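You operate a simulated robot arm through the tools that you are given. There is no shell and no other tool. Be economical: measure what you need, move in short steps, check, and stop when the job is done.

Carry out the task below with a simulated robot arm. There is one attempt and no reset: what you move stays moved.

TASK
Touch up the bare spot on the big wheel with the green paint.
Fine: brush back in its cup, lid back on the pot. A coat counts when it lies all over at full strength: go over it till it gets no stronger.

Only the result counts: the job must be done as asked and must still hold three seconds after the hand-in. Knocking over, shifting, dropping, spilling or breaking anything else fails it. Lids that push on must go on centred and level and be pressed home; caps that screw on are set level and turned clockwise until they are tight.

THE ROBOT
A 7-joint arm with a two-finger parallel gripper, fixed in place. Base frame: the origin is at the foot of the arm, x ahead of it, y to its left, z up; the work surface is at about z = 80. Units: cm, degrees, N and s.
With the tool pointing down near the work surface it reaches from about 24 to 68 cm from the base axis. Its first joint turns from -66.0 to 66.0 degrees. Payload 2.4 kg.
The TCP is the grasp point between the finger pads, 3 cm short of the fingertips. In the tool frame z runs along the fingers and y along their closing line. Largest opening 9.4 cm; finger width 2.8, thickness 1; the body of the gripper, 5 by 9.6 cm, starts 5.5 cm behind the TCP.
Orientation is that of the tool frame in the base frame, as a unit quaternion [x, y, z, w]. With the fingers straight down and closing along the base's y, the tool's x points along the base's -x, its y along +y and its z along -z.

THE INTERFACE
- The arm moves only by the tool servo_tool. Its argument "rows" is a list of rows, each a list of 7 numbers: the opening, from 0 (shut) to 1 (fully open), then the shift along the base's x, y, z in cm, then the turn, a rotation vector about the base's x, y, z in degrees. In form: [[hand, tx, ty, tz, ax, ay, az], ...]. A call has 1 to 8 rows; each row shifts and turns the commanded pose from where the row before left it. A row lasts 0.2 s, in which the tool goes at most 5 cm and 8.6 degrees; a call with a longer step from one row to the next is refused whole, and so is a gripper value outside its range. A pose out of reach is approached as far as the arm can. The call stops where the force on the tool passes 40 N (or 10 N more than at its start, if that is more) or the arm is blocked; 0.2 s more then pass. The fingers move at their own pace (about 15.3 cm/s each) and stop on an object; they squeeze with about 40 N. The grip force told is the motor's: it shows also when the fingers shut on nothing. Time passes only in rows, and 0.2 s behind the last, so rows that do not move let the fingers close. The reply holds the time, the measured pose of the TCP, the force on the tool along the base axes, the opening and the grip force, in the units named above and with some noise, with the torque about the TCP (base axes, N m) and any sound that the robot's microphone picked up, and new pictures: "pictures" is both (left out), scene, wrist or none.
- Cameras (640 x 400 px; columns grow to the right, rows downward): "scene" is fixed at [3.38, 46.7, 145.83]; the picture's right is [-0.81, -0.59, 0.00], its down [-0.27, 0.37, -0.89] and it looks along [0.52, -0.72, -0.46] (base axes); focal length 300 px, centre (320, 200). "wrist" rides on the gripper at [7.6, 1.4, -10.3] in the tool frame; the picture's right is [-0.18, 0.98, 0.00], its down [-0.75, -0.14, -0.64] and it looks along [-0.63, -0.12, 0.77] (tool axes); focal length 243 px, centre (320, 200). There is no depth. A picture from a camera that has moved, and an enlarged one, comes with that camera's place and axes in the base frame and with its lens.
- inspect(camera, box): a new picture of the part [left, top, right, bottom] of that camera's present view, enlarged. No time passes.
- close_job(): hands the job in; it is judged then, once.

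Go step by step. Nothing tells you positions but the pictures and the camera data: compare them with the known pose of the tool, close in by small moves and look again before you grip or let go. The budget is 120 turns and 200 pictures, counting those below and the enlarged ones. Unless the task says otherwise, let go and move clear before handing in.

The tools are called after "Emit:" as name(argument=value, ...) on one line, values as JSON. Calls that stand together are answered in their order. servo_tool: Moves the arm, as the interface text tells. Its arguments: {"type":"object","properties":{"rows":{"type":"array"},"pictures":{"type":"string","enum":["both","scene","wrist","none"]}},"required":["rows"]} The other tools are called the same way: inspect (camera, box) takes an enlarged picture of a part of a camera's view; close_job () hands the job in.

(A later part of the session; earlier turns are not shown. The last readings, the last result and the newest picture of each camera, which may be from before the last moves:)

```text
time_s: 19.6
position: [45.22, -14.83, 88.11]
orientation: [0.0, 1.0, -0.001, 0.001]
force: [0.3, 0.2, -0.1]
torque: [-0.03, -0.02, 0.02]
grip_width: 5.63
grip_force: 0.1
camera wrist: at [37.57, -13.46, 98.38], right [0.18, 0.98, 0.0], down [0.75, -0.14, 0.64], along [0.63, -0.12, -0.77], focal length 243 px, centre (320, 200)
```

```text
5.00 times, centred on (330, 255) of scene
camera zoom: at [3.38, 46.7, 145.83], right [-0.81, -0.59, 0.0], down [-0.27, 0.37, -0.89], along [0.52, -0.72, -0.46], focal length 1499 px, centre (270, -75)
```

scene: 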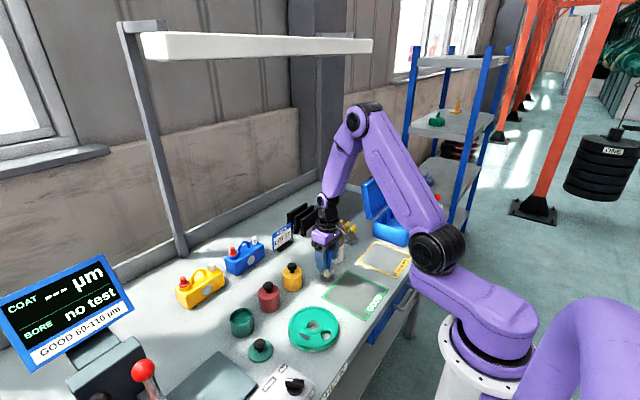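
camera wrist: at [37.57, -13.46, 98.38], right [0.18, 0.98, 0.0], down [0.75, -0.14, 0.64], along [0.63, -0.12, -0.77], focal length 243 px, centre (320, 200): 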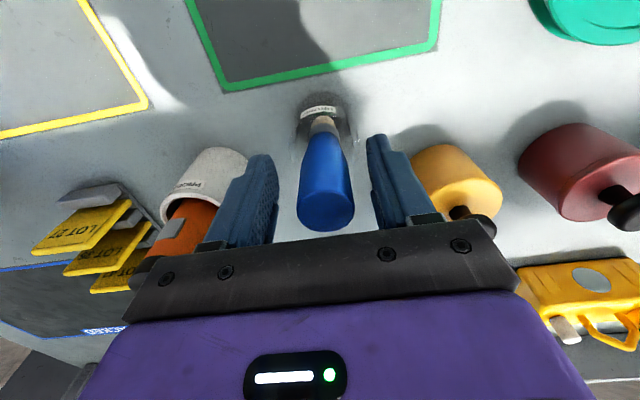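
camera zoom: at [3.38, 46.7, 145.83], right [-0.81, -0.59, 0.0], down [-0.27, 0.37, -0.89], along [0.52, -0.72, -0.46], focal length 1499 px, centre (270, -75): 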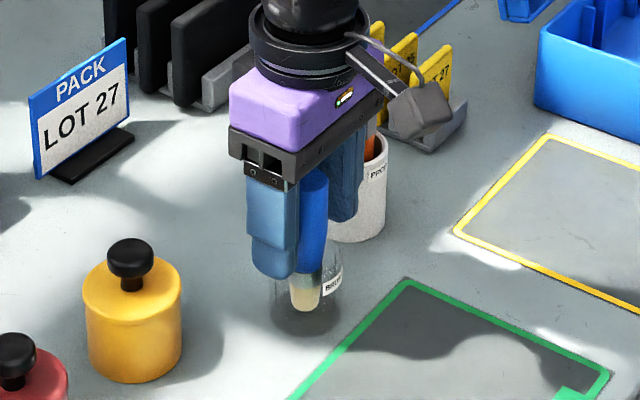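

I raise 0.5 to keep the fingertips above the glass rim, then close.

Emit:
servo_tool(rows=[[0.6, 0, 0.05, 0.5, 0, 0, 0], [0.6, 0, 0, 0, 0, 0, 0], [0, 0, 0, 0, 0, 0, 0], [0, 0, 0, 0, 0, 0, 0], [0, 0, 0, 0, 0, 0, 0]])

Emit:
inspect(camera="scene", box=[290, 215, 370, 295])

```text
time_s: 20.8
position: [45.2, -14.78, 88.59]
orientation: [0.0, 1.0, -0.001, 0.0]
force: [0.3, 0.2, 0.5]
torque: [0.01, -0.02, 0.02]
grip_width: 2.55
grip_force: 39.8
camera wrist: at [37.55, -13.41, 98.8], right [0.18, 0.98, 0.0], down [0.75, -0.14, 0.64], along [0.63, -0.12, -0.77], focal length 243 px, centre (320, 200)
```

scene: 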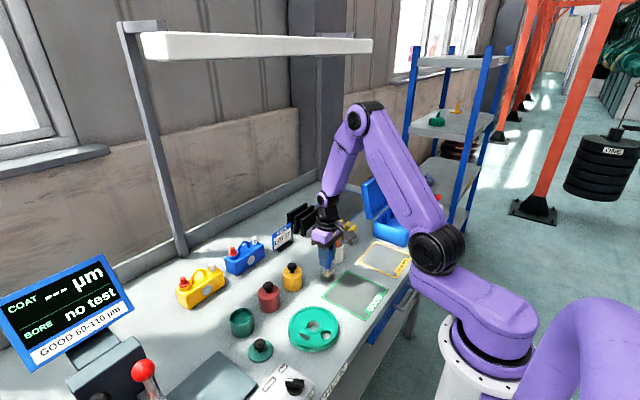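
wrist: 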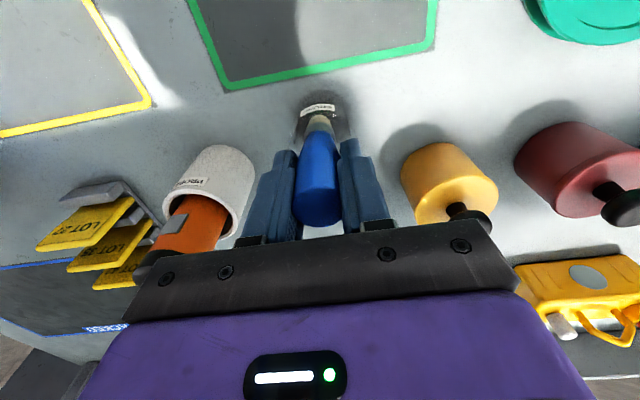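

```text
5.00 times, centred on (330, 255) of scene
camera zoom: at [3.38, 46.7, 145.83], right [-0.81, -0.59, 0.0], down [-0.27, 0.37, -0.89], along [0.52, -0.72, -0.46], focal length 1499 px, centre (270, -75)
```

zoom: 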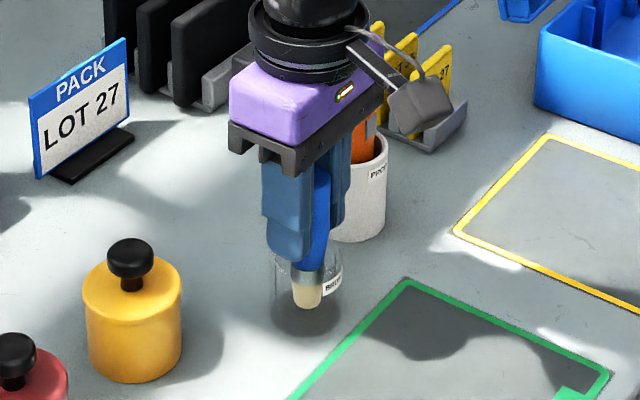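

The brush is gripped at (45.2,-14.78,88.6). I lift it straight out of the cup.

Emit:
servo_tool(rows=[[0, 0, 0, 0.5, 0, 0, 0], [0, 0, 0, 1.5, 0, 0, 0], [0, 0, 0, 2, 0, 0, 0], [0, 0, 0, 3, 0, 0, 0], [0, 0, 0, 0, 0, 0, 0]])

Emit:
inspect(camera="scene", box=[280, 195, 370, 295])

Emit:
inspect(camera="wrist", box=[240, 80, 400, 240])

```text
time_s: 22.0
position: [45.01, -14.55, 95.65]
orientation: [0.0, 1.0, -0.001, 0.001]
force: [-0.5, -0.1, -1.5]
torque: [0.01, 0.01, 0.0]
grip_width: 2.58
grip_force: 39.6
camera wrist: at [37.42, -13.23, 105.81], right [0.18, 0.98, 0.0], down [0.75, -0.14, 0.64], along [0.63, -0.12, -0.77], focal length 243 px, centre (320, 200)
```

scene: 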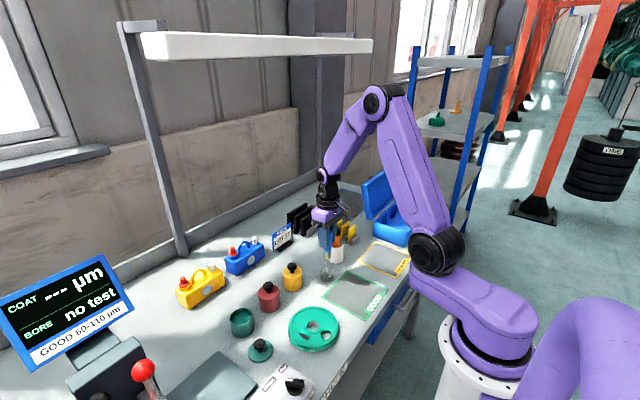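
wrist: 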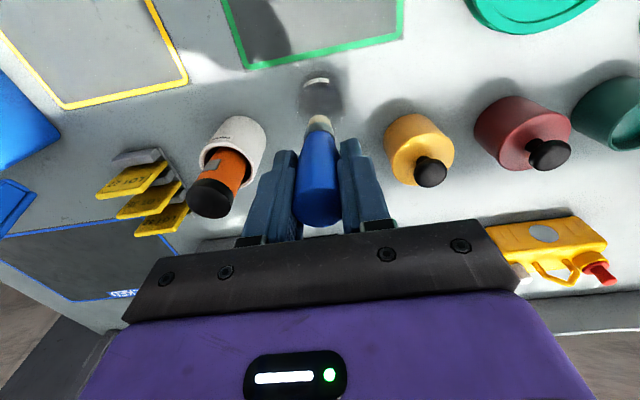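

```text
4.00 times, centred on (325, 245) of scene
camera zoom: at [3.38, 46.7, 145.83], right [-0.81, -0.59, 0.0], down [-0.27, 0.37, -0.89], along [0.52, -0.72, -0.46], focal length 1199 px, centre (300, 20)
```

zoom: 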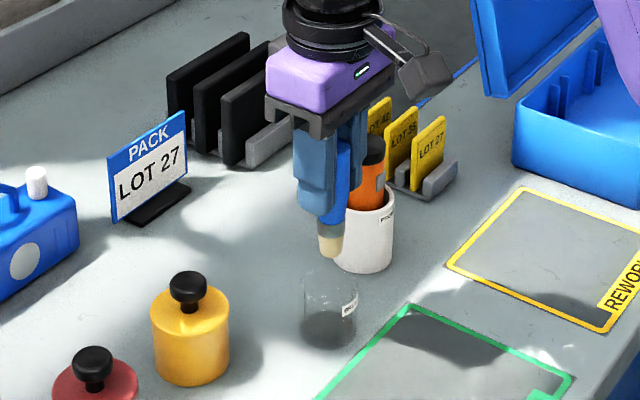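

```text
2.50 times, centred on (320, 160) of wrist
camera zoom: at [37.42, -13.23, 105.81], right [0.18, 0.98, 0.0], down [0.75, -0.14, 0.64], along [0.63, -0.12, -0.77], focal length 606 px, centre (320, 300)
```

zoom: 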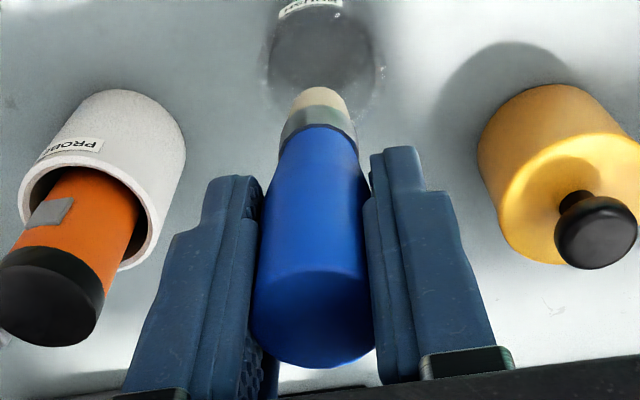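

The brush is out; its tip is about 8.5–9 cm below the TCP. I raise and carry it over the green pot.

Emit:
servo_tool(rows=[[0, 0, 0, 2.4, 0, 0, 0], [0, 0.9, 4.14, 0, 0, 0, 0], [0, 0.9, 4.14, 0, 0, 0, 0], [0, 0.9, 4.14, 0, 0, 0, 0], [0, 0.9, 4.14, 0, 0, 0, 0], [0, 0.9, 4.14, 0, 0, 0, 0], [0, 0.9, 4.14, 0, 0, 0, 0], [0, 0.9, 4.14, 0, 0, 0, 0]])

Emit:
inspect(camera="scene", box=[190, 240, 310, 350])

Emit:
inspect(camera="wrist", box=[240, 60, 400, 240])

```text
time_s: 23.8
position: [51.31, 14.02, 98.28]
orientation: [-0.001, 1.0, 0.0, 0.002]
force: [-0.6, -0.4, -0.4]
torque: [0.0, 0.04, -0.01]
grip_width: 2.56
grip_force: 39.5
camera wrist: at [43.74, 15.43, 108.48], right [0.18, 0.98, 0.0], down [0.75, -0.14, 0.64], along [0.63, -0.12, -0.77], focal length 243 px, centre (320, 200)
```

scene: 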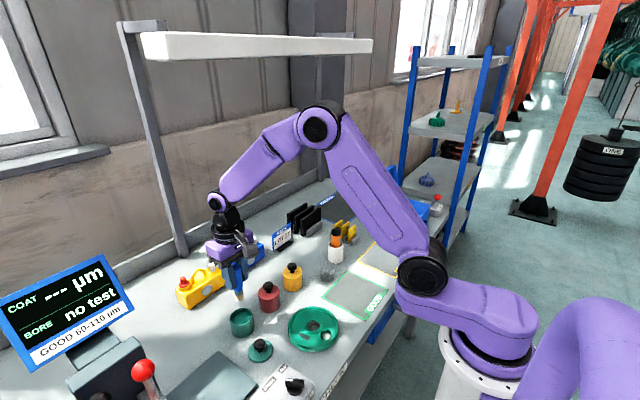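
wrist: 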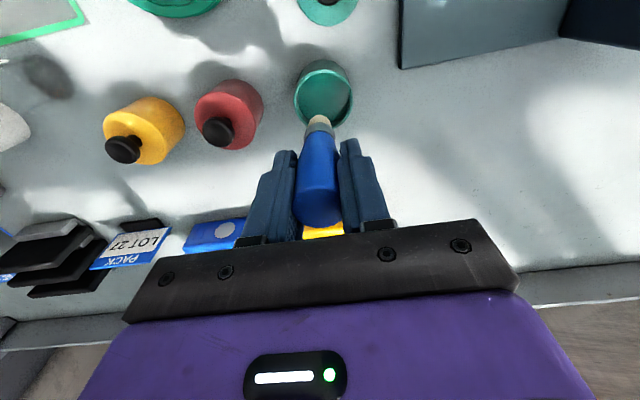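

```text
3.64 times, centred on (250, 295) of scene
camera zoom: at [3.38, 46.69, 145.83], right [-0.81, -0.59, 0.0], down [-0.27, 0.37, -0.89], along [0.52, -0.72, -0.46], focal length 1090 px, centre (574, -146)
```

zoom: 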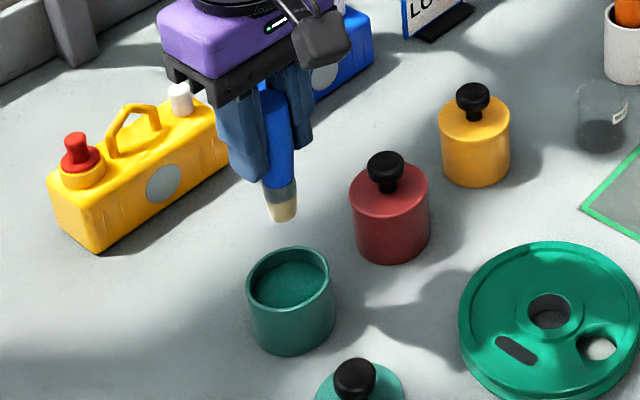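

```text
2.22 times, centred on (320, 150) of wrist
camera zoom: at [43.74, 15.43, 108.48], right [0.18, 0.98, 0.0], down [0.75, -0.14, 0.64], along [0.63, -0.12, -0.77], focal length 539 px, centre (320, 311)
```

zoom: 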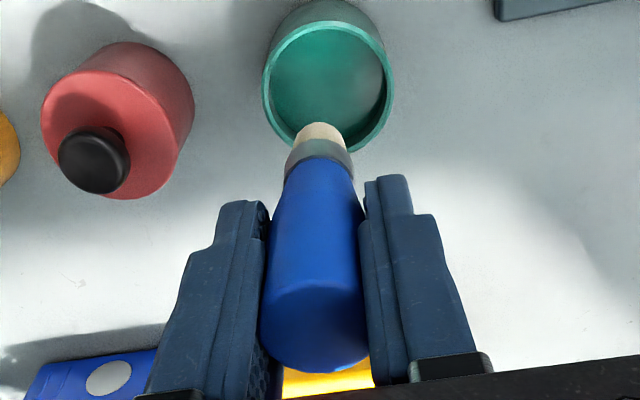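

Pot centre confirmed at (51.25,14.37). I shift slightly and lower until the tip is near the paint.

Emit:
servo_tool(rows=[[0, 0, 0.3, -2, 0, 0, 0], [0, 0, 0, -2, 0, 0, 0], [0, 0, 0, -1.8, 0, 0, 0], [0, 0, 0, 0, 0, 0, 0]])

Emit:
inspect(camera="scene", box=[205, 265, 285, 345])

Emit:
inspect(camera="wrist", box=[270, 70, 370, 170])

```text
time_s: 24.8
position: [51.47, 14.19, 92.1]
orientation: [-0.001, 1.0, 0.0, 0.001]
force: [-0.2, -0.2, -0.7]
torque: [-0.02, -0.03, 0.02]
grip_width: 2.54
grip_force: 40.3
camera wrist: at [43.84, 15.63, 102.34], right [0.18, 0.98, 0.0], down [0.75, -0.14, 0.64], along [0.63, -0.12, -0.77], focal length 243 px, centre (320, 200)
```

scene: 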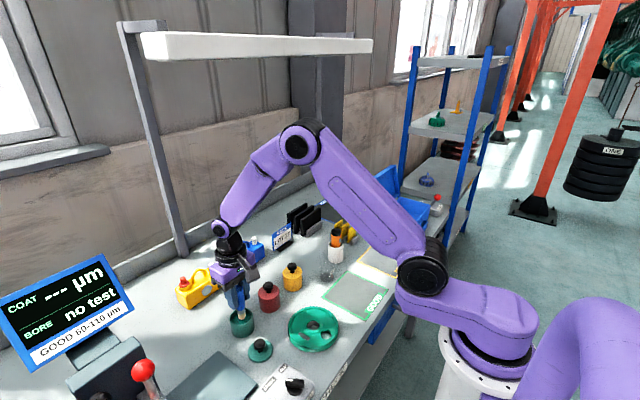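
wrist: 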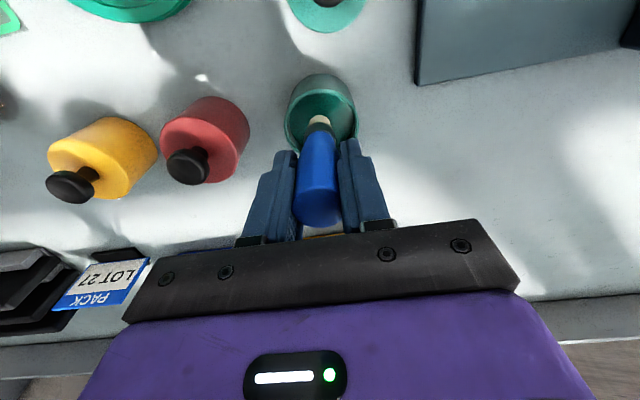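

```text
5.00 times, centred on (245, 305) of scene
camera zoom: at [3.38, 46.7, 145.83], right [-0.81, -0.59, 0.0], down [-0.27, 0.37, -0.89], along [0.52, -0.72, -0.46], focal length 1499 px, centre (695, -325)
```

zoom: 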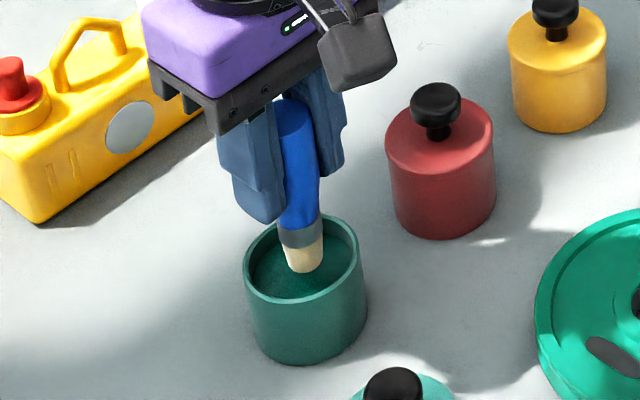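

```text
4.00 times, centred on (320, 120) of wrist
camera zoom: at [43.84, 15.63, 102.34], right [0.18, 0.98, 0.0], down [0.75, -0.14, 0.64], along [0.63, -0.12, -0.77], focal length 970 px, centre (320, 520)
```

zoom: 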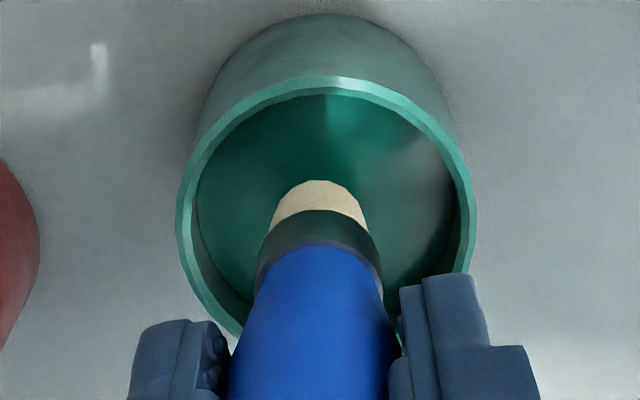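

The tip hovers just above the paint, centred in the pot. I dip it in small steps.

Emit:
servo_tool(rows=[[0, 0, 0.1, -0.5, 0, 0, 0], [0, 0, 0, -0.5, 0, 0, 0], [0, 0, 0, 0, 0, 0, 0]], pictures="scene")

Emit:
inspect(camera="wrist", box=[270, 70, 370, 170])

Emit:
inspect(camera="scene", box=[205, 265, 285, 345])

```text
time_s: 25.6
position: [51.66, 14.54, 91.33]
orientation: [0.0, 1.0, 0.001, 0.001]
force: [-8.2, -3.8, 24.4]
torque: [-0.27, 0.63, -0.01]
grip_width: 2.6
grip_force: 40.4
```

scene: 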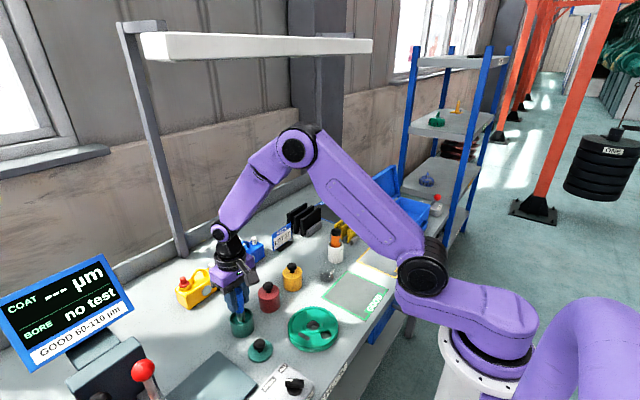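

```text
4.00 times, centred on (320, 120) of wrist
camera zoom: at [43.94, 15.83, 101.49], right [0.18, 0.98, 0.0], down [0.75, -0.14, 0.64], along [0.63, -0.12, -0.77], focal length 970 px, centre (320, 520)
```

zoom: 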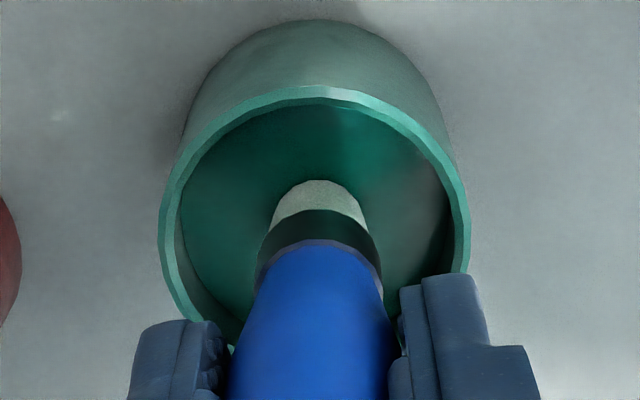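

```text
5.00 times, centred on (245, 305) of scene
camera zoom: at [3.32, 46.68, 145.84], right [-0.81, -0.59, 0.0], down [-0.27, 0.37, -0.89], along [0.52, -0.72, -0.46], focal length 1499 px, centre (695, -325)
```

zoom: 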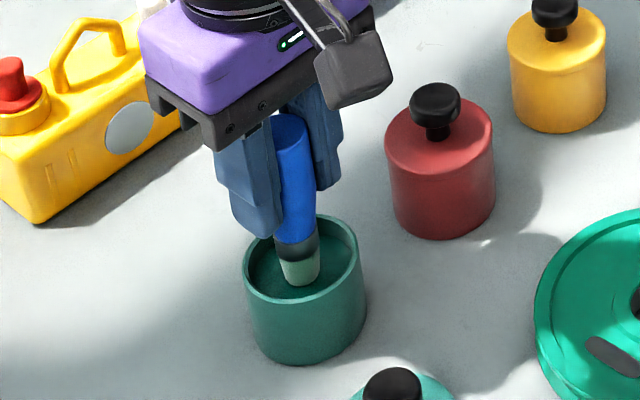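

The bristles touched the paint (24 N) and began to colour. I ease off a little and let it load.

Emit:
servo_tool(rows=[[0, 0, 0, 0.15, 0, 0, 0], [0, 0, 0, 0, 0, 0, 0], [0, 0, 0, 0, 0, 0, 0]], pictures="none")

Emit:
inspect(camera="wrist", box=[270, 70, 370, 170])

Emit:
inspect(camera="scene", box=[205, 265, 285, 345])

```text
time_s: 26.4
position: [51.69, 14.43, 91.24]
orientation: [0.0, 1.0, 0.0, 0.002]
force: [-5.2, -4.8, 25.3]
torque: [-0.31, 0.41, 0.0]
grip_width: 2.58
grip_force: 39.8
```

```text
4.00 times, centred on (320, 120) of wrist
camera zoom: at [43.98, 15.85, 101.47], right [0.18, 0.98, 0.0], down [0.75, -0.14, 0.64], along [0.63, -0.12, -0.76], focal length 970 px, centre (320, 520)
```

zoom: 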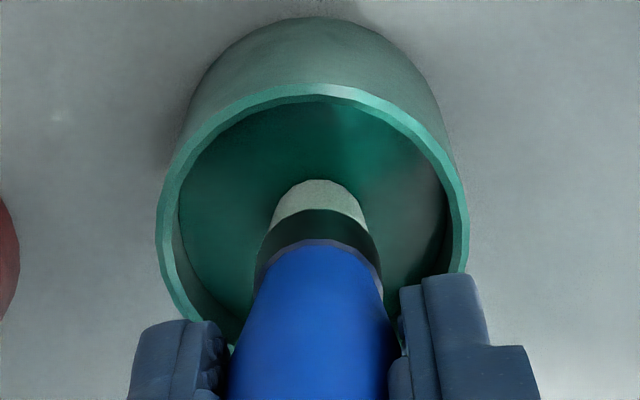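

```text
5.00 times, centred on (245, 305) of scene
camera zoom: at [3.32, 46.67, 145.84], right [-0.81, -0.59, 0.0], down [-0.27, 0.37, -0.89], along [0.52, -0.72, -0.46], focal length 1499 px, centre (695, -325)
```

zoom: 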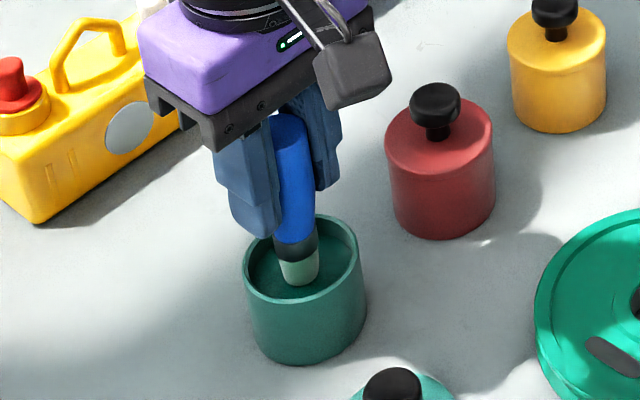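

Emit:
servo_tool(rows=[[0, 0, 0, 0.15, 0, 0, 0], [0, 0, 0, 0, 0, 0, 0]], pictures="none")

Emit:
servo_tool(rows=[[0, 0, 0, 0.15, 0, 0, 0], [0, 0, 0, 0, 0, 0, 0]], pictures="wrist")

Emit:
inspect(camera="scene", box=[205, 265, 285, 345])

```text
time_s: 27.0
position: [51.45, 14.65, 91.28]
orientation: [-0.001, 1.0, -0.001, -0.001]
force: [0.0, 0.2, -0.7]
torque: [0.0, -0.03, 0.03]
grip_width: 2.57
grip_force: 40.0
```

```text
time_s: 27.6
position: [51.55, 14.6, 91.48]
orientation: [0.0, 1.0, 0.0, -0.001]
force: [0.3, 0.6, -0.7]
torque: [0.01, 0.02, 0.01]
grip_width: 2.59
grip_force: 40.0
camera wrist: at [43.93, 15.97, 101.77], right [0.18, 0.98, 0.0], down [0.75, -0.14, 0.64], along [0.63, -0.12, -0.77], focal length 243 px, centre (320, 200)
```

wrist: 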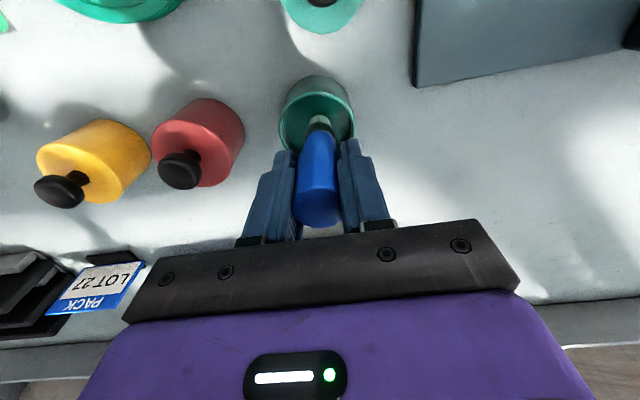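

```text
5.00 times, centred on (245, 305) of scene
camera zoom: at [3.38, 46.7, 145.83], right [-0.81, -0.59, 0.0], down [-0.27, 0.37, -0.89], along [0.52, -0.72, -0.46], focal length 1499 px, centre (695, -325)
```

zoom: 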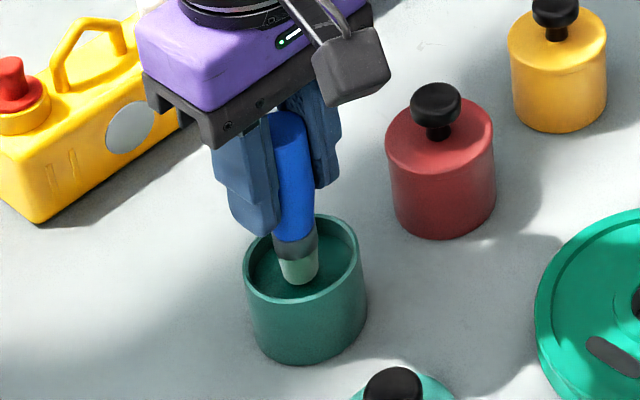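

Emit:
servo_tool(rows=[[0, -0.1, -0.15, -0.1, 0, 0, 0], [0, 0, 0, -0.08, 0, 0, 0]], pictures="none")

Emit:
servo_tool(rows=[[0, 0, 0, -0.07, 0, 0, 0]], pictures="none")

Emit:
servo_tool(rows=[[0, 0, 0, -0.05, 0, 0, 0]], pictures="none")

```text
time_s: 28.2
position: [51.42, 14.52, 91.45]
orientation: [-0.001, 1.0, 0.0, 0.001]
force: [0.9, 0.0, 0.2]
torque: [0.0, -0.03, 0.01]
grip_width: 2.58
grip_force: 40.1
```

```text
time_s: 28.6
position: [51.34, 14.61, 91.34]
orientation: [0.0, 1.0, 0.0, 0.001]
force: [1.0, -0.6, -0.6]
torque: [0.01, -0.01, -0.02]
grip_width: 2.56
grip_force: 39.8
```

```text
time_s: 29.0
position: [51.41, 14.56, 91.34]
orientation: [0.0, 1.0, 0.0, 0.0]
force: [-0.1, 0.5, -0.7]
torque: [0.02, 0.0, -0.01]
grip_width: 2.56
grip_force: 39.8
```

Emit:
servo_tool(rows=[[0, 0, 0, -0.06, 0, 0, 0]], pictures="none")

Emit:
servo_tool(rows=[[0, 0, 0, -0.06, 0, 0, 0]], pictures="none")

Emit:
inspect(camera="wrist", box=[270, 70, 370, 170])

```text
time_s: 29.4
position: [51.48, 14.5, 91.31]
orientation: [0.0, 1.0, 0.0, 0.001]
force: [-1.9, 1.7, 6.1]
torque: [0.18, 0.1, 0.01]
grip_width: 2.57
grip_force: 40.2
```

```text
time_s: 29.8
position: [51.45, 14.66, 91.23]
orientation: [0.0, 1.0, 0.001, 0.002]
force: [-3.9, 3.0, 16.5]
torque: [0.18, 0.31, -0.06]
grip_width: 2.58
grip_force: 40.3
```

```text
4.00 times, centred on (320, 120) of wrist
camera zoom: at [43.83, 15.91, 101.48], right [0.18, 0.98, 0.0], down [0.75, -0.14, 0.64], along [0.63, -0.12, -0.77], focal length 970 px, centre (320, 520)
```

zoom: 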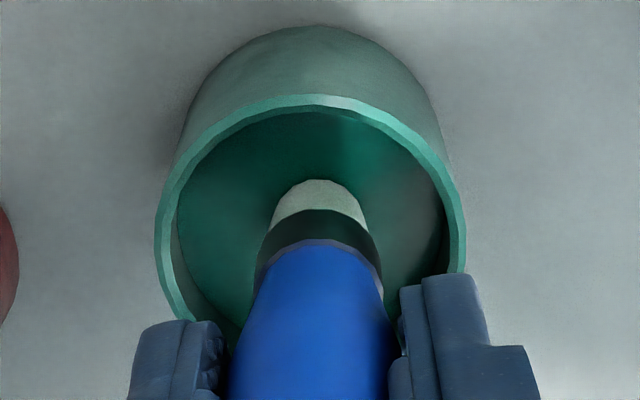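

Contact is steady; I dwell a moment to load, lift, and check the bristles.

Emit:
servo_tool(rows=[[0, 0, 0, 0, 0, 0, 0], [0, 0, 0, 0, 0, 0, 0], [0, 0, 0, 0.3, 0, 0, 0], [0, 0, 0, 1.5, 0, 0, 0], [0, 0, 0, 3, 0, 0, 0], [0, 0, 0, 0, 0, 0, 0]], pictures="none")

Emit:
inspect(camera="scene", box=[205, 255, 285, 345])

```text
time_s: 31.2
position: [51.57, 14.67, 95.94]
orientation: [0.0, 1.0, 0.0, 0.001]
force: [0.4, 0.1, -0.8]
torque: [0.0, -0.02, -0.03]
grip_width: 2.56
grip_force: 40.5
```

```text
4.44 times, centred on (245, 300) of scene
camera zoom: at [3.38, 46.7, 145.83], right [-0.81, -0.59, 0.0], down [-0.27, 0.37, -0.89], along [0.52, -0.72, -0.46], focal length 1332 px, centre (653, -244)
```

zoom: 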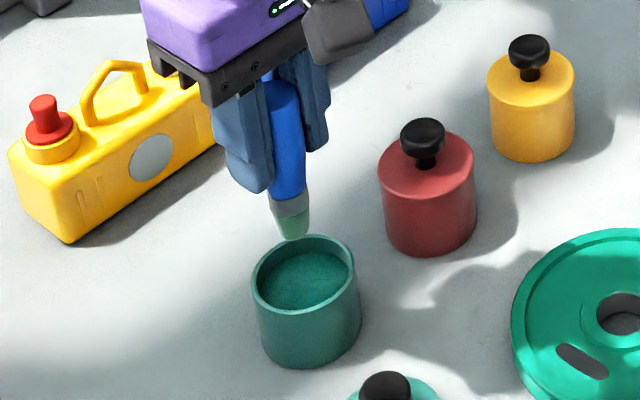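

The bristles are now green. I carry the brush over the bare spot and lower close to it.

Emit:
servo_tool(rows=[[0, -3.71, -1.72, 0, 0, 0, 0], [0, -3.71, -1.72, 0, 0, 0, 0], [0, -3.71, -1.72, 0, 0, 0, 0], [0, -3.71, -1.72, 0, 0, 0, 0], [0, 0, 0, -2, 0, 0, 0], [0, 0, 0, -2, 0, 0, 0], [0, 0, 0, 0, 0, 0, 0]])

Emit:
inspect(camera="scene", box=[270, 280, 360, 360])

Emit:
inspect(camera="wrist", box=[260, 60, 380, 160])

```text
time_s: 32.8
position: [36.49, 7.79, 91.99]
orientation: [0.0, 1.0, -0.001, 0.001]
force: [-0.3, -0.4, -0.3]
torque: [0.02, 0.0, -0.02]
grip_width: 2.56
grip_force: 40.0
camera wrist: at [28.92, 9.13, 102.2], right [0.18, 0.98, 0.0], down [0.75, -0.14, 0.64], along [0.63, -0.12, -0.77], focal length 243 px, centre (320, 200)
```

scene: 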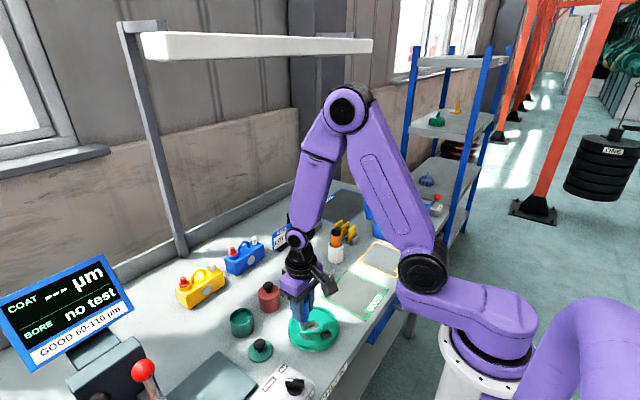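
wrist: 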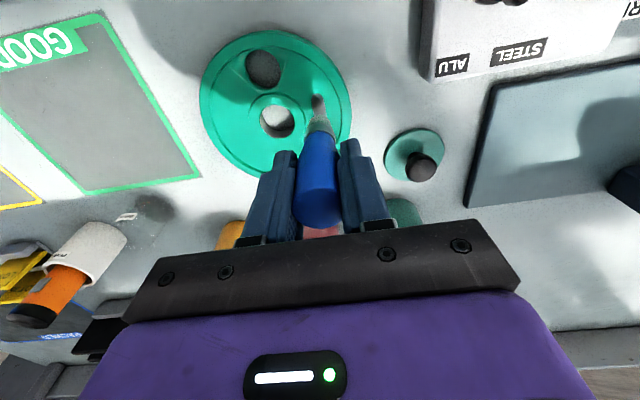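

```text
5.00 times, centred on (315, 320) of scene
camera zoom: at [3.38, 46.7, 145.83], right [-0.81, -0.59, 0.0], down [-0.27, 0.37, -0.89], along [0.52, -0.72, -0.46], focal length 1499 px, centre (345, -400)
```

zoom: 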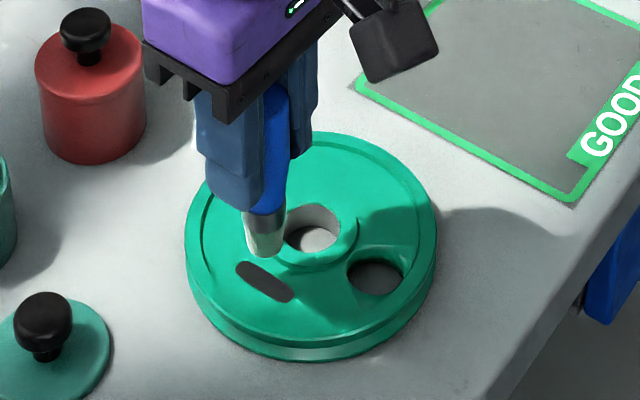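

```text
4.00 times, centred on (320, 110) of wrist
camera zoom: at [28.92, 9.13, 102.2], right [0.18, 0.98, 0.0], down [0.75, -0.14, 0.64], along [0.63, -0.12, -0.77], focal length 970 px, centre (320, 560)
```

zoom: 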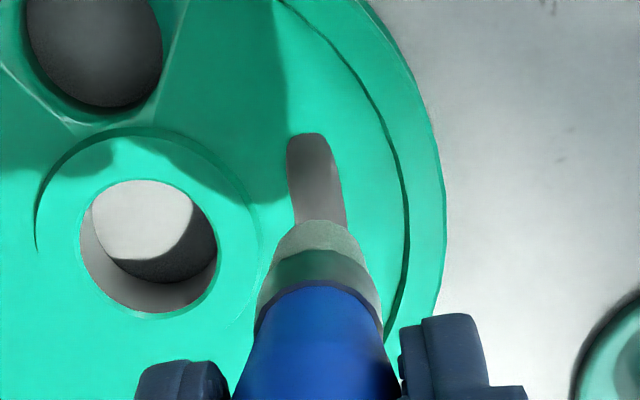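

Brush is right over the spot (centre y≈7.7, x 34.9–38.3). I go to the near end and creep down until light contact.

Emit:
servo_tool(rows=[[0, -1.1, -0.08, -0.8, 0, 0, 0], [0, 0, 0, -0.5, 0, 0, 0], [0, 0, 0, -0.2, 0, 0, 0]], pictures="none")

Emit:
servo_tool(rows=[[0, 0, 0, -0.12, 0, 0, 0]], pictures="none")

Emit:
servo_tool(rows=[[0, 0, 0, -0.1, 0, 0, 0]], pictures="none")

Emit:
inspect(camera="scene", box=[270, 280, 360, 360])

```text
time_s: 33.6
position: [35.55, 7.58, 90.48]
orientation: [0.0, 1.0, 0.0, 0.0]
force: [0.0, -0.3, -1.2]
torque: [0.0, 0.03, -0.01]
grip_width: 2.56
grip_force: 39.8
```

```text
time_s: 34.0
position: [35.49, 7.52, 90.32]
orientation: [0.0, 1.0, -0.001, 0.001]
force: [0.5, 0.1, -0.8]
torque: [0.03, 0.0, -0.01]
grip_width: 2.59
grip_force: 40.7
```

```text
time_s: 34.4
position: [35.59, 7.77, 90.24]
orientation: [0.0, 1.0, 0.0, 0.001]
force: [0.2, 0.0, -0.7]
torque: [0.01, 0.0, -0.03]
grip_width: 2.58
grip_force: 40.1
```

```text
5.00 times, centred on (315, 320) of scene
camera zoom: at [3.38, 46.7, 145.83], right [-0.81, -0.59, 0.0], down [-0.27, 0.37, -0.89], along [0.52, -0.72, -0.46], focal length 1499 px, centre (345, -400)
```

zoom: 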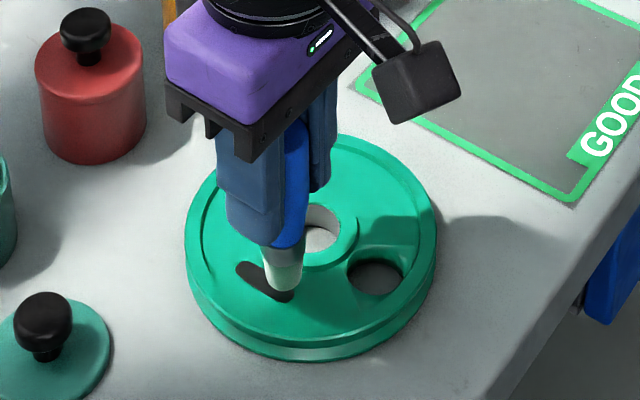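

Very near contact. Creeping further in 0.1 steps.

Emit:
servo_tool(rows=[[0, 0, 0, -0.1, 0, 0, 0]], pictures="none")

Emit:
servo_tool(rows=[[0, 0, 0, -0.1, 0, 0, 0]], pictures="none")

Emit:
servo_tool(rows=[[0, 0, 0, -0.08, 0, 0, 0]], pictures="none")

Emit:
inspect(camera="scene", box=[270, 280, 360, 360])

```text
time_s: 34.8
position: [35.54, 7.63, 90.21]
orientation: [0.0, 1.0, 0.0, 0.0]
force: [0.0, 1.0, -0.8]
torque: [0.02, -0.02, 0.01]
grip_width: 2.58
grip_force: 39.6
```

```text
time_s: 35.2
position: [35.58, 7.51, 90.07]
orientation: [0.0, 1.0, 0.0, 0.001]
force: [-0.1, 0.6, 0.0]
torque: [0.06, 0.0, 0.01]
grip_width: 2.58
grip_force: 40.1
```

```text
time_s: 35.6
position: [35.39, 7.51, 89.84]
orientation: [0.0, 1.0, -0.001, 0.001]
force: [0.3, 0.1, -1.7]
torque: [-0.02, 0.01, 0.03]
grip_width: 2.57
grip_force: 39.8
```

```text
5.00 times, centred on (315, 320) of scene
camera zoom: at [3.38, 46.7, 145.83], right [-0.81, -0.59, 0.0], down [-0.27, 0.37, -0.89], along [0.52, -0.72, -0.46], focal length 1499 px, centre (345, -400)
```

zoom: 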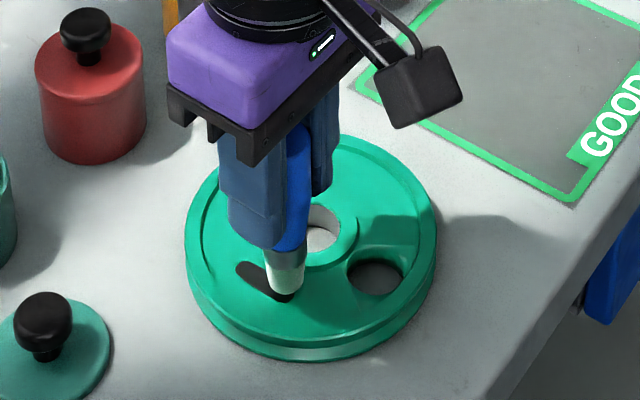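

Emit:
servo_tool(rows=[[0, 0, 0.1, -0.08, 0, 0, 0]], pictures="none")

Emit:
servo_tool(rows=[[0, 0, 0, -0.08, 0, 0, 0]], pictures="none")

Emit:
servo_tool(rows=[[0, 0, 0, -0.08, 0, 0, 0]], pictures="none")

Emit:
inspect(camera="scene", box=[290, 310, 350, 350])

```text
time_s: 36.0
position: [35.39, 7.68, 89.88]
orientation: [-0.001, 1.0, 0.0, 0.001]
force: [0.1, 0.0, 0.3]
torque: [-0.01, 0.01, 0.03]
grip_width: 2.59
grip_force: 40.0
```

```text
time_s: 36.4
position: [35.47, 7.6, 89.88]
orientation: [0.001, 1.0, 0.0, 0.001]
force: [0.0, 0.2, 0.0]
torque: [-0.01, -0.03, -0.03]
grip_width: 2.58
grip_force: 40.0
```

```text
time_s: 36.8
position: [35.6, 7.6, 89.69]
orientation: [0.0, 1.0, -0.001, 0.001]
force: [0.5, -0.3, 0.0]
torque: [0.02, 0.02, 0.0]
grip_width: 2.58
grip_force: 39.4
```

```text
10.00 times, centred on (320, 330) of scene
camera zoom: at [3.38, 46.7, 145.83], right [-0.81, -0.59, 0.0], down [-0.27, 0.37, -0.89], along [0.52, -0.72, -0.46], focal length 2998 px, centre (320, -1100)
```

zoom: 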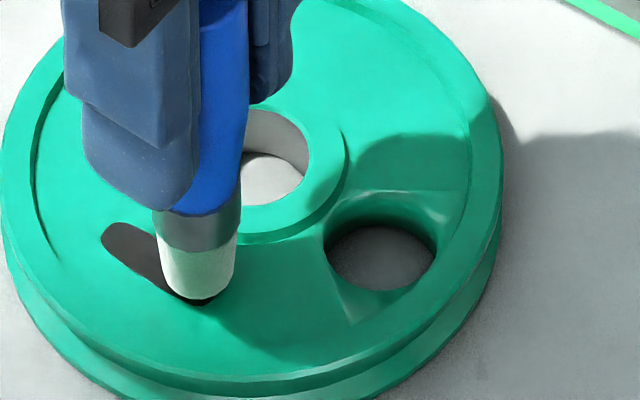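

Emit:
servo_tool(rows=[[0, 0, 0, -0.08, 0, 0, 0]], pictures="none")

Emit:
servo_tool(rows=[[0, 0, 0, -0.08, 0, 0, 0]], pictures="none")

Emit:
servo_tool(rows=[[0, 0, 0, -0.08, 0, 0, 0]], pictures="none")

Emit:
inspect(camera="scene", box=[290, 310, 350, 350])

```text
time_s: 37.2
position: [35.46, 7.61, 89.72]
orientation: [0.0, 1.0, 0.0, 0.001]
force: [-1.8, -3.3, 21.0]
torque: [-0.35, 0.16, 0.02]
grip_width: 2.56
grip_force: 40.3
```

```text
time_s: 37.6
position: [35.53, 7.73, 89.68]
orientation: [-0.001, 1.0, 0.001, 0.003]
force: [-2.5, 4.6, 37.3]
torque: [0.44, 0.26, -0.03]
grip_width: 2.57
grip_force: 40.4
```

```text
time_s: 38.0
position: [35.56, 7.68, 89.48]
orientation: [0.0, 1.0, -0.001, 0.001]
force: [-1.9, -2.2, 36.2]
torque: [-0.37, 0.13, 0.0]
grip_width: 2.57
grip_force: 39.9
```

```text
10.00 times, centred on (320, 330) of scene
camera zoom: at [3.33, 46.69, 145.84], right [-0.81, -0.59, 0.0], down [-0.27, 0.37, -0.89], along [0.52, -0.72, -0.46], focal length 2998 px, centre (320, -1100)
```

zoom: 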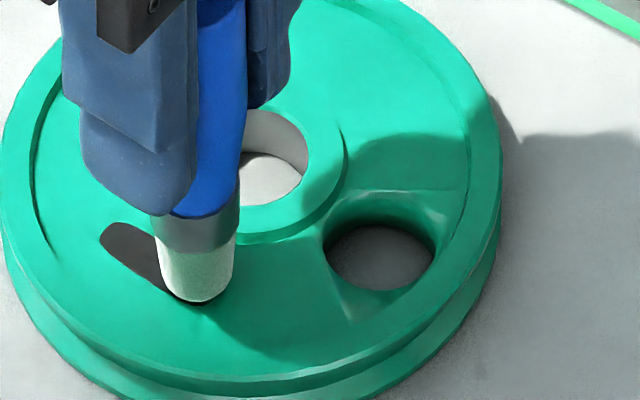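

Contact found; I ease off to a light press before stroking.

Emit:
servo_tool(rows=[[0, 0, 0, 0.15, 0, 0, 0]], pictures="none")

Emit:
servo_tool(rows=[[0, 0, 0, 0.03, 0, 0, 0]], pictures="none")

```text
time_s: 38.4
position: [35.48, 7.67, 89.73]
orientation: [0.0, 1.0, 0.0, -0.001]
force: [-0.3, 0.1, 0.1]
torque: [-0.02, 0.0, -0.05]
grip_width: 2.55
grip_force: 40.0
```

```text
time_s: 38.8
position: [35.47, 7.81, 89.68]
orientation: [0.0, 1.0, 0.0, 0.001]
force: [0.0, -0.8, -0.3]
torque: [-0.02, 0.01, -0.01]
grip_width: 2.58
grip_force: 39.8
```

Emit:
servo_tool(rows=[[0, 0, 0, -0.06, 0, 0, 0]], pictures="none")

Emit:
servo_tool(rows=[[0, 0, 0, -0.03, 0, 0, 0]], pictures="none")

Emit:
servo_tool(rows=[[0, 0, 0, -0.03, 0, 0, 0]], pictures="none")

```text
time_s: 39.2
position: [35.56, 7.66, 89.68]
orientation: [0.0, 1.0, 0.001, 0.001]
force: [0.5, 0.3, 0.0]
torque: [-0.01, 0.01, -0.01]
grip_width: 2.52
grip_force: 40.5
```

```text
time_s: 39.6
position: [35.5, 7.64, 89.7]
orientation: [0.0, 1.0, 0.0, 0.002]
force: [-0.2, -0.1, -0.7]
torque: [0.02, -0.02, 0.02]
grip_width: 2.55
grip_force: 39.7
```

```text
time_s: 40.0
position: [35.56, 7.68, 89.64]
orientation: [0.0, 1.0, 0.0, 0.001]
force: [-0.4, -0.8, 0.2]
torque: [-0.03, -0.05, 0.03]
grip_width: 2.59
grip_force: 39.6
```

Emit:
servo_tool(rows=[[0, 0, 0, -0.03, 0, 0, 0]], pictures="none")

Emit:
servo_tool(rows=[[0, 0, 0, -0.02, 0, 0, 0]], pictures="none")

```text
time_s: 40.4
position: [35.51, 7.7, 89.58]
orientation: [0.0, 1.0, 0.001, 0.001]
force: [0.1, 0.3, -0.2]
torque: [-0.05, 0.01, 0.03]
grip_width: 2.54
grip_force: 40.2
```

```text
time_s: 40.8
position: [35.63, 7.71, 89.47]
orientation: [0.0, 1.0, 0.0, 0.001]
force: [-1.9, -4.5, 13.9]
torque: [-0.42, 0.05, -0.01]
grip_width: 2.57
grip_force: 40.1
```

Light contact at ~14 N. First stroke along the spot (+x).

Emit:
servo_tool(rows=[[0, 0.2, 0, 0.01, 0, 0, 0], [0, 0.5, 0, 0, 0, 0, 0], [0, 0.5, 0, 0, 0, 0, 0], [0, 0.5, 0, 0, 0, 0, 0], [0, 0.5, 0, 0, 0, 0, 0], [0, 0, 0, 0, 0, 0, 0]], pictures="none")

Emit:
inspect(camera="scene", box=[270, 290, 360, 350])

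Emit:
inspect(camera="wrist", box=[260, 60, 380, 160])

```text
time_s: 42.2
position: [37.71, 7.61, 89.62]
orientation: [0.0, 1.0, 0.0, 0.001]
force: [0.1, -0.8, -1.0]
torque: [-0.04, -0.01, -0.02]
grip_width: 2.54
grip_force: 40.0
```

```text
6.67 times, centred on (315, 320) of scene
camera zoom: at [3.38, 46.7, 145.83], right [-0.81, -0.59, 0.0], down [-0.27, 0.37, -0.89], along [0.52, -0.72, -0.46], focal length 1999 px, centre (353, -600)
```

zoom: 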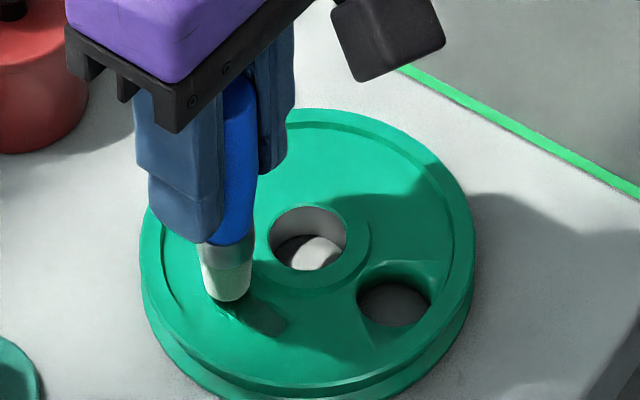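

```text
4.00 times, centred on (320, 110) of wrist
camera zoom: at [30.11, 8.95, 99.81], right [0.18, 0.98, 0.0], down [0.75, -0.14, 0.64], along [0.63, -0.12, -0.77], focal length 970 px, centre (320, 560)
```

zoom: 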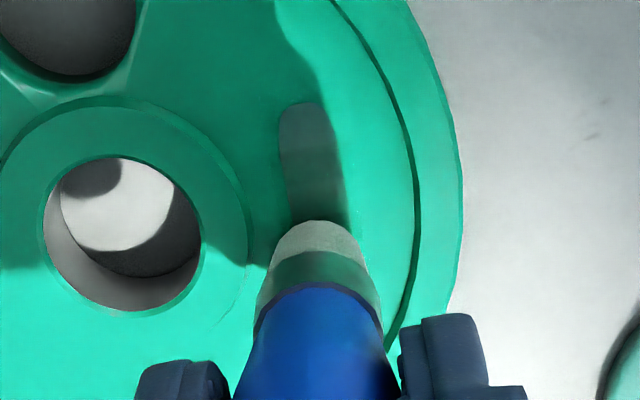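

The spot has started to take colour and the wheel hasn't moved. I press slightly more and stroke back and forth.

Emit:
servo_tool(rows=[[0, 0.2, 0, -0.04, 0, 0, 0]], pictures="none")

Emit:
servo_tool(rows=[[0, 0, 0, -0.03, 0, 0, 0]], pictures="none")

```text
time_s: 42.6
position: [37.67, 7.6, 89.62]
orientation: [0.0, 1.0, 0.0, 0.001]
force: [-2.1, -1.4, 1.1]
torque: [-0.02, 0.01, 0.0]
grip_width: 2.57
grip_force: 40.1
```

```text
time_s: 43.0
position: [37.96, 7.62, 89.59]
orientation: [-0.001, 1.0, 0.0, 0.0]
force: [-2.7, 3.6, 14.1]
torque: [0.35, 0.13, 0.0]
grip_width: 2.55
grip_force: 39.9
```

Emit:
servo_tool(rows=[[0, -0.5, 0, 0, 0, 0, 0], [0, -0.5, 0, 0, 0, 0, 0], [0, -0.5, 0, -0.01, 0, 0, 0], [0, -0.5, 0, 0, 0, 0, 0], [0, -0.4, 0, -0.01, 0, 0, 0], [0, -0.2, 0, 0, 0, 0, 0]], pictures="none")

Emit:
inspect(camera="scene", box=[270, 290, 360, 350])

Emit:
inspect(camera="wrist", box=[260, 60, 380, 160])

```text
time_s: 44.4
position: [35.46, 7.68, 89.6]
orientation: [0.001, 1.0, 0.001, 0.004]
force: [12.4, -5.3, 31.1]
torque: [-0.43, -0.97, 0.05]
grip_width: 2.55
grip_force: 40.1
```

```text
6.67 times, centred on (315, 320) of scene
camera zoom: at [3.37, 46.67, 145.84], right [-0.81, -0.59, 0.0], down [-0.27, 0.37, -0.89], along [0.52, -0.72, -0.46], focal length 1999 px, centre (353, -600)
```

zoom: 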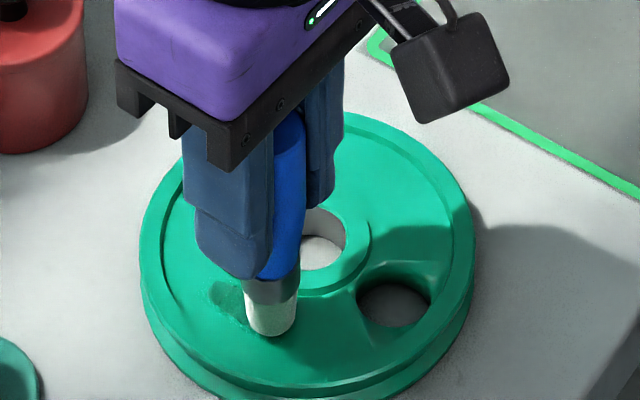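

```text
4.00 times, centred on (320, 110) of wrist
camera zoom: at [27.74, 9.09, 99.71], right [0.18, 0.98, 0.0], down [0.75, -0.14, 0.65], along [0.64, -0.12, -0.76], focal length 970 px, centre (320, 560)
```

zoom: 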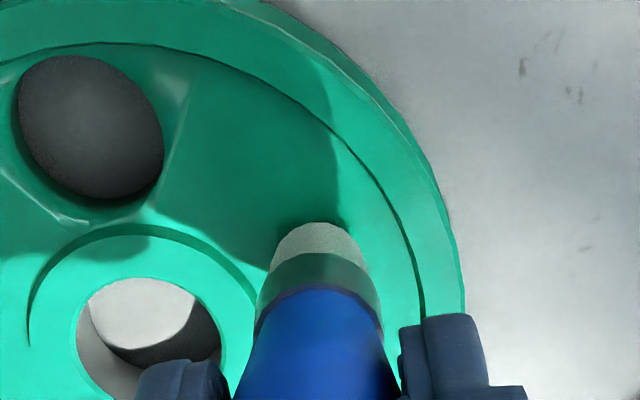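

The coat is building well and the wheel hasn't moved. I ease the press and stroke back.

Emit:
servo_tool(rows=[[0, -0.1, 0.2, 0.04, 0, 0, 0], [0, 0.5, 0, -0.005, 0, 0, 0], [0, 0.5, 0, -0.005, 0, 0, 0], [0, 0.5, 0, -0.005, 0, 0, 0], [0, 0.5, 0, 0, 0, 0, 0], [0, 0.5, 0, 0, 0, 0, 0], [0, 0.2, 0, 0, 0, 0, 0]], pictures="none")

Emit:
servo_tool(rows=[[0, 0, -0.4, -0.01, 0, 0, 0], [0, -0.5, 0, 0, 0, 0, 0], [0, -0.5, 0, -0.01, 0, 0, 0], [0, -0.5, 0, 0, 0, 0, 0], [0, -0.5, 0, 0, 0, 0, 0], [0, -0.5, 0, -0.01, 0, 0, 0], [0, -0.2, 0, 0, 0, 0, 0]], pictures="none")

Emit:
inspect(camera="scene", box=[270, 290, 360, 350])

```text
time_s: 45.2
position: [35.28, 7.9, 89.62]
orientation: [-0.001, 1.0, -0.002, -0.008]
force: [-3.0, -1.2, 18.4]
torque: [-0.17, 0.16, -0.02]
grip_width: 2.59
grip_force: 40.4
stopped in row 3: the force on the tool passed its limit at 47 N (the readings are from after the stop); the commanded pose is now the measured one
```

```text
time_s: 46.8
position: [32.7, 7.53, 89.53]
orientation: [-0.001, 1.0, -0.002, -0.007]
force: [6.9, -3.5, 17.2]
torque: [-0.3, -0.58, -0.01]
grip_width: 2.56
grip_force: 40.5
```

```text
6.67 times, centred on (315, 320) of scene
camera zoom: at [3.37, 46.68, 145.84], right [-0.81, -0.59, 0.0], down [-0.27, 0.37, -0.89], along [0.52, -0.72, -0.46], focal length 1999 px, centre (353, -600)
```

zoom: 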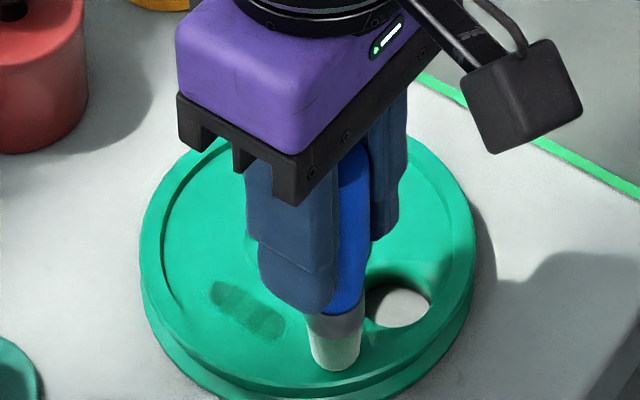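

I sent two strokes in one batch and the second ran off the spot end; the wheel is still in place. I lift, straighten the tool and inspect the coat.

Emit:
servo_tool(rows=[[0, 0, 0, 1, 0, 0, 0], [0, 0, 0, 1.5, 0, -0.8, 0], [0, 0, 0, 0, 0, 0, 0]], pictures="wrist")

Emit:
inspect(camera="scene", box=[285, 300, 345, 350])

Emit:
inspect(camera="wrist", box=[240, 60, 400, 180])

```text
time_s: 47.6
position: [32.78, 7.63, 91.97]
orientation: [0.0, 1.0, -0.003, -0.002]
force: [0.0, 0.6, -0.1]
torque: [0.0, 0.0, -0.01]
grip_width: 2.59
grip_force: 40.1
camera wrist: at [25.17, 9.04, 102.17], right [0.18, 0.98, 0.0], down [0.76, -0.14, 0.64], along [0.63, -0.12, -0.77], focal length 243 px, centre (320, 200)
```

wrist: 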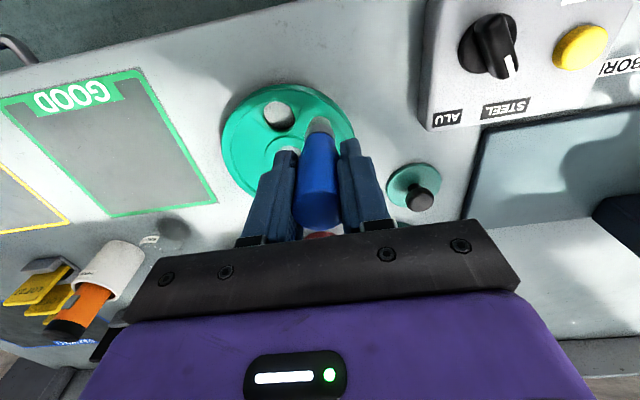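

```text
8.00 times, centred on (315, 325) of scene
camera zoom: at [3.38, 46.7, 145.83], right [-0.81, -0.59, 0.0], down [-0.27, 0.37, -0.89], along [0.52, -0.72, -0.46], focal length 2398 px, centre (360, -800)
```

zoom: 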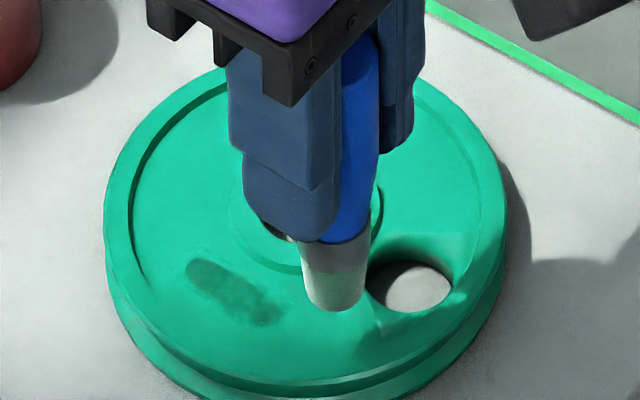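

```text
3.33 times, centred on (320, 120) of wrist
camera zoom: at [25.17, 9.04, 102.17], right [0.18, 0.98, 0.0], down [0.76, -0.14, 0.64], along [0.63, -0.12, -0.77], focal length 809 px, centre (320, 467)
```

zoom: 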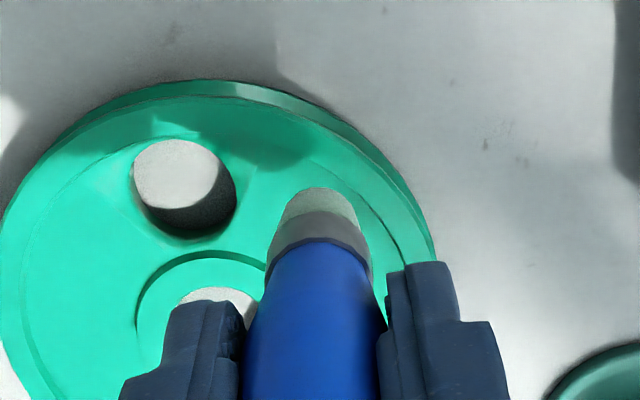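

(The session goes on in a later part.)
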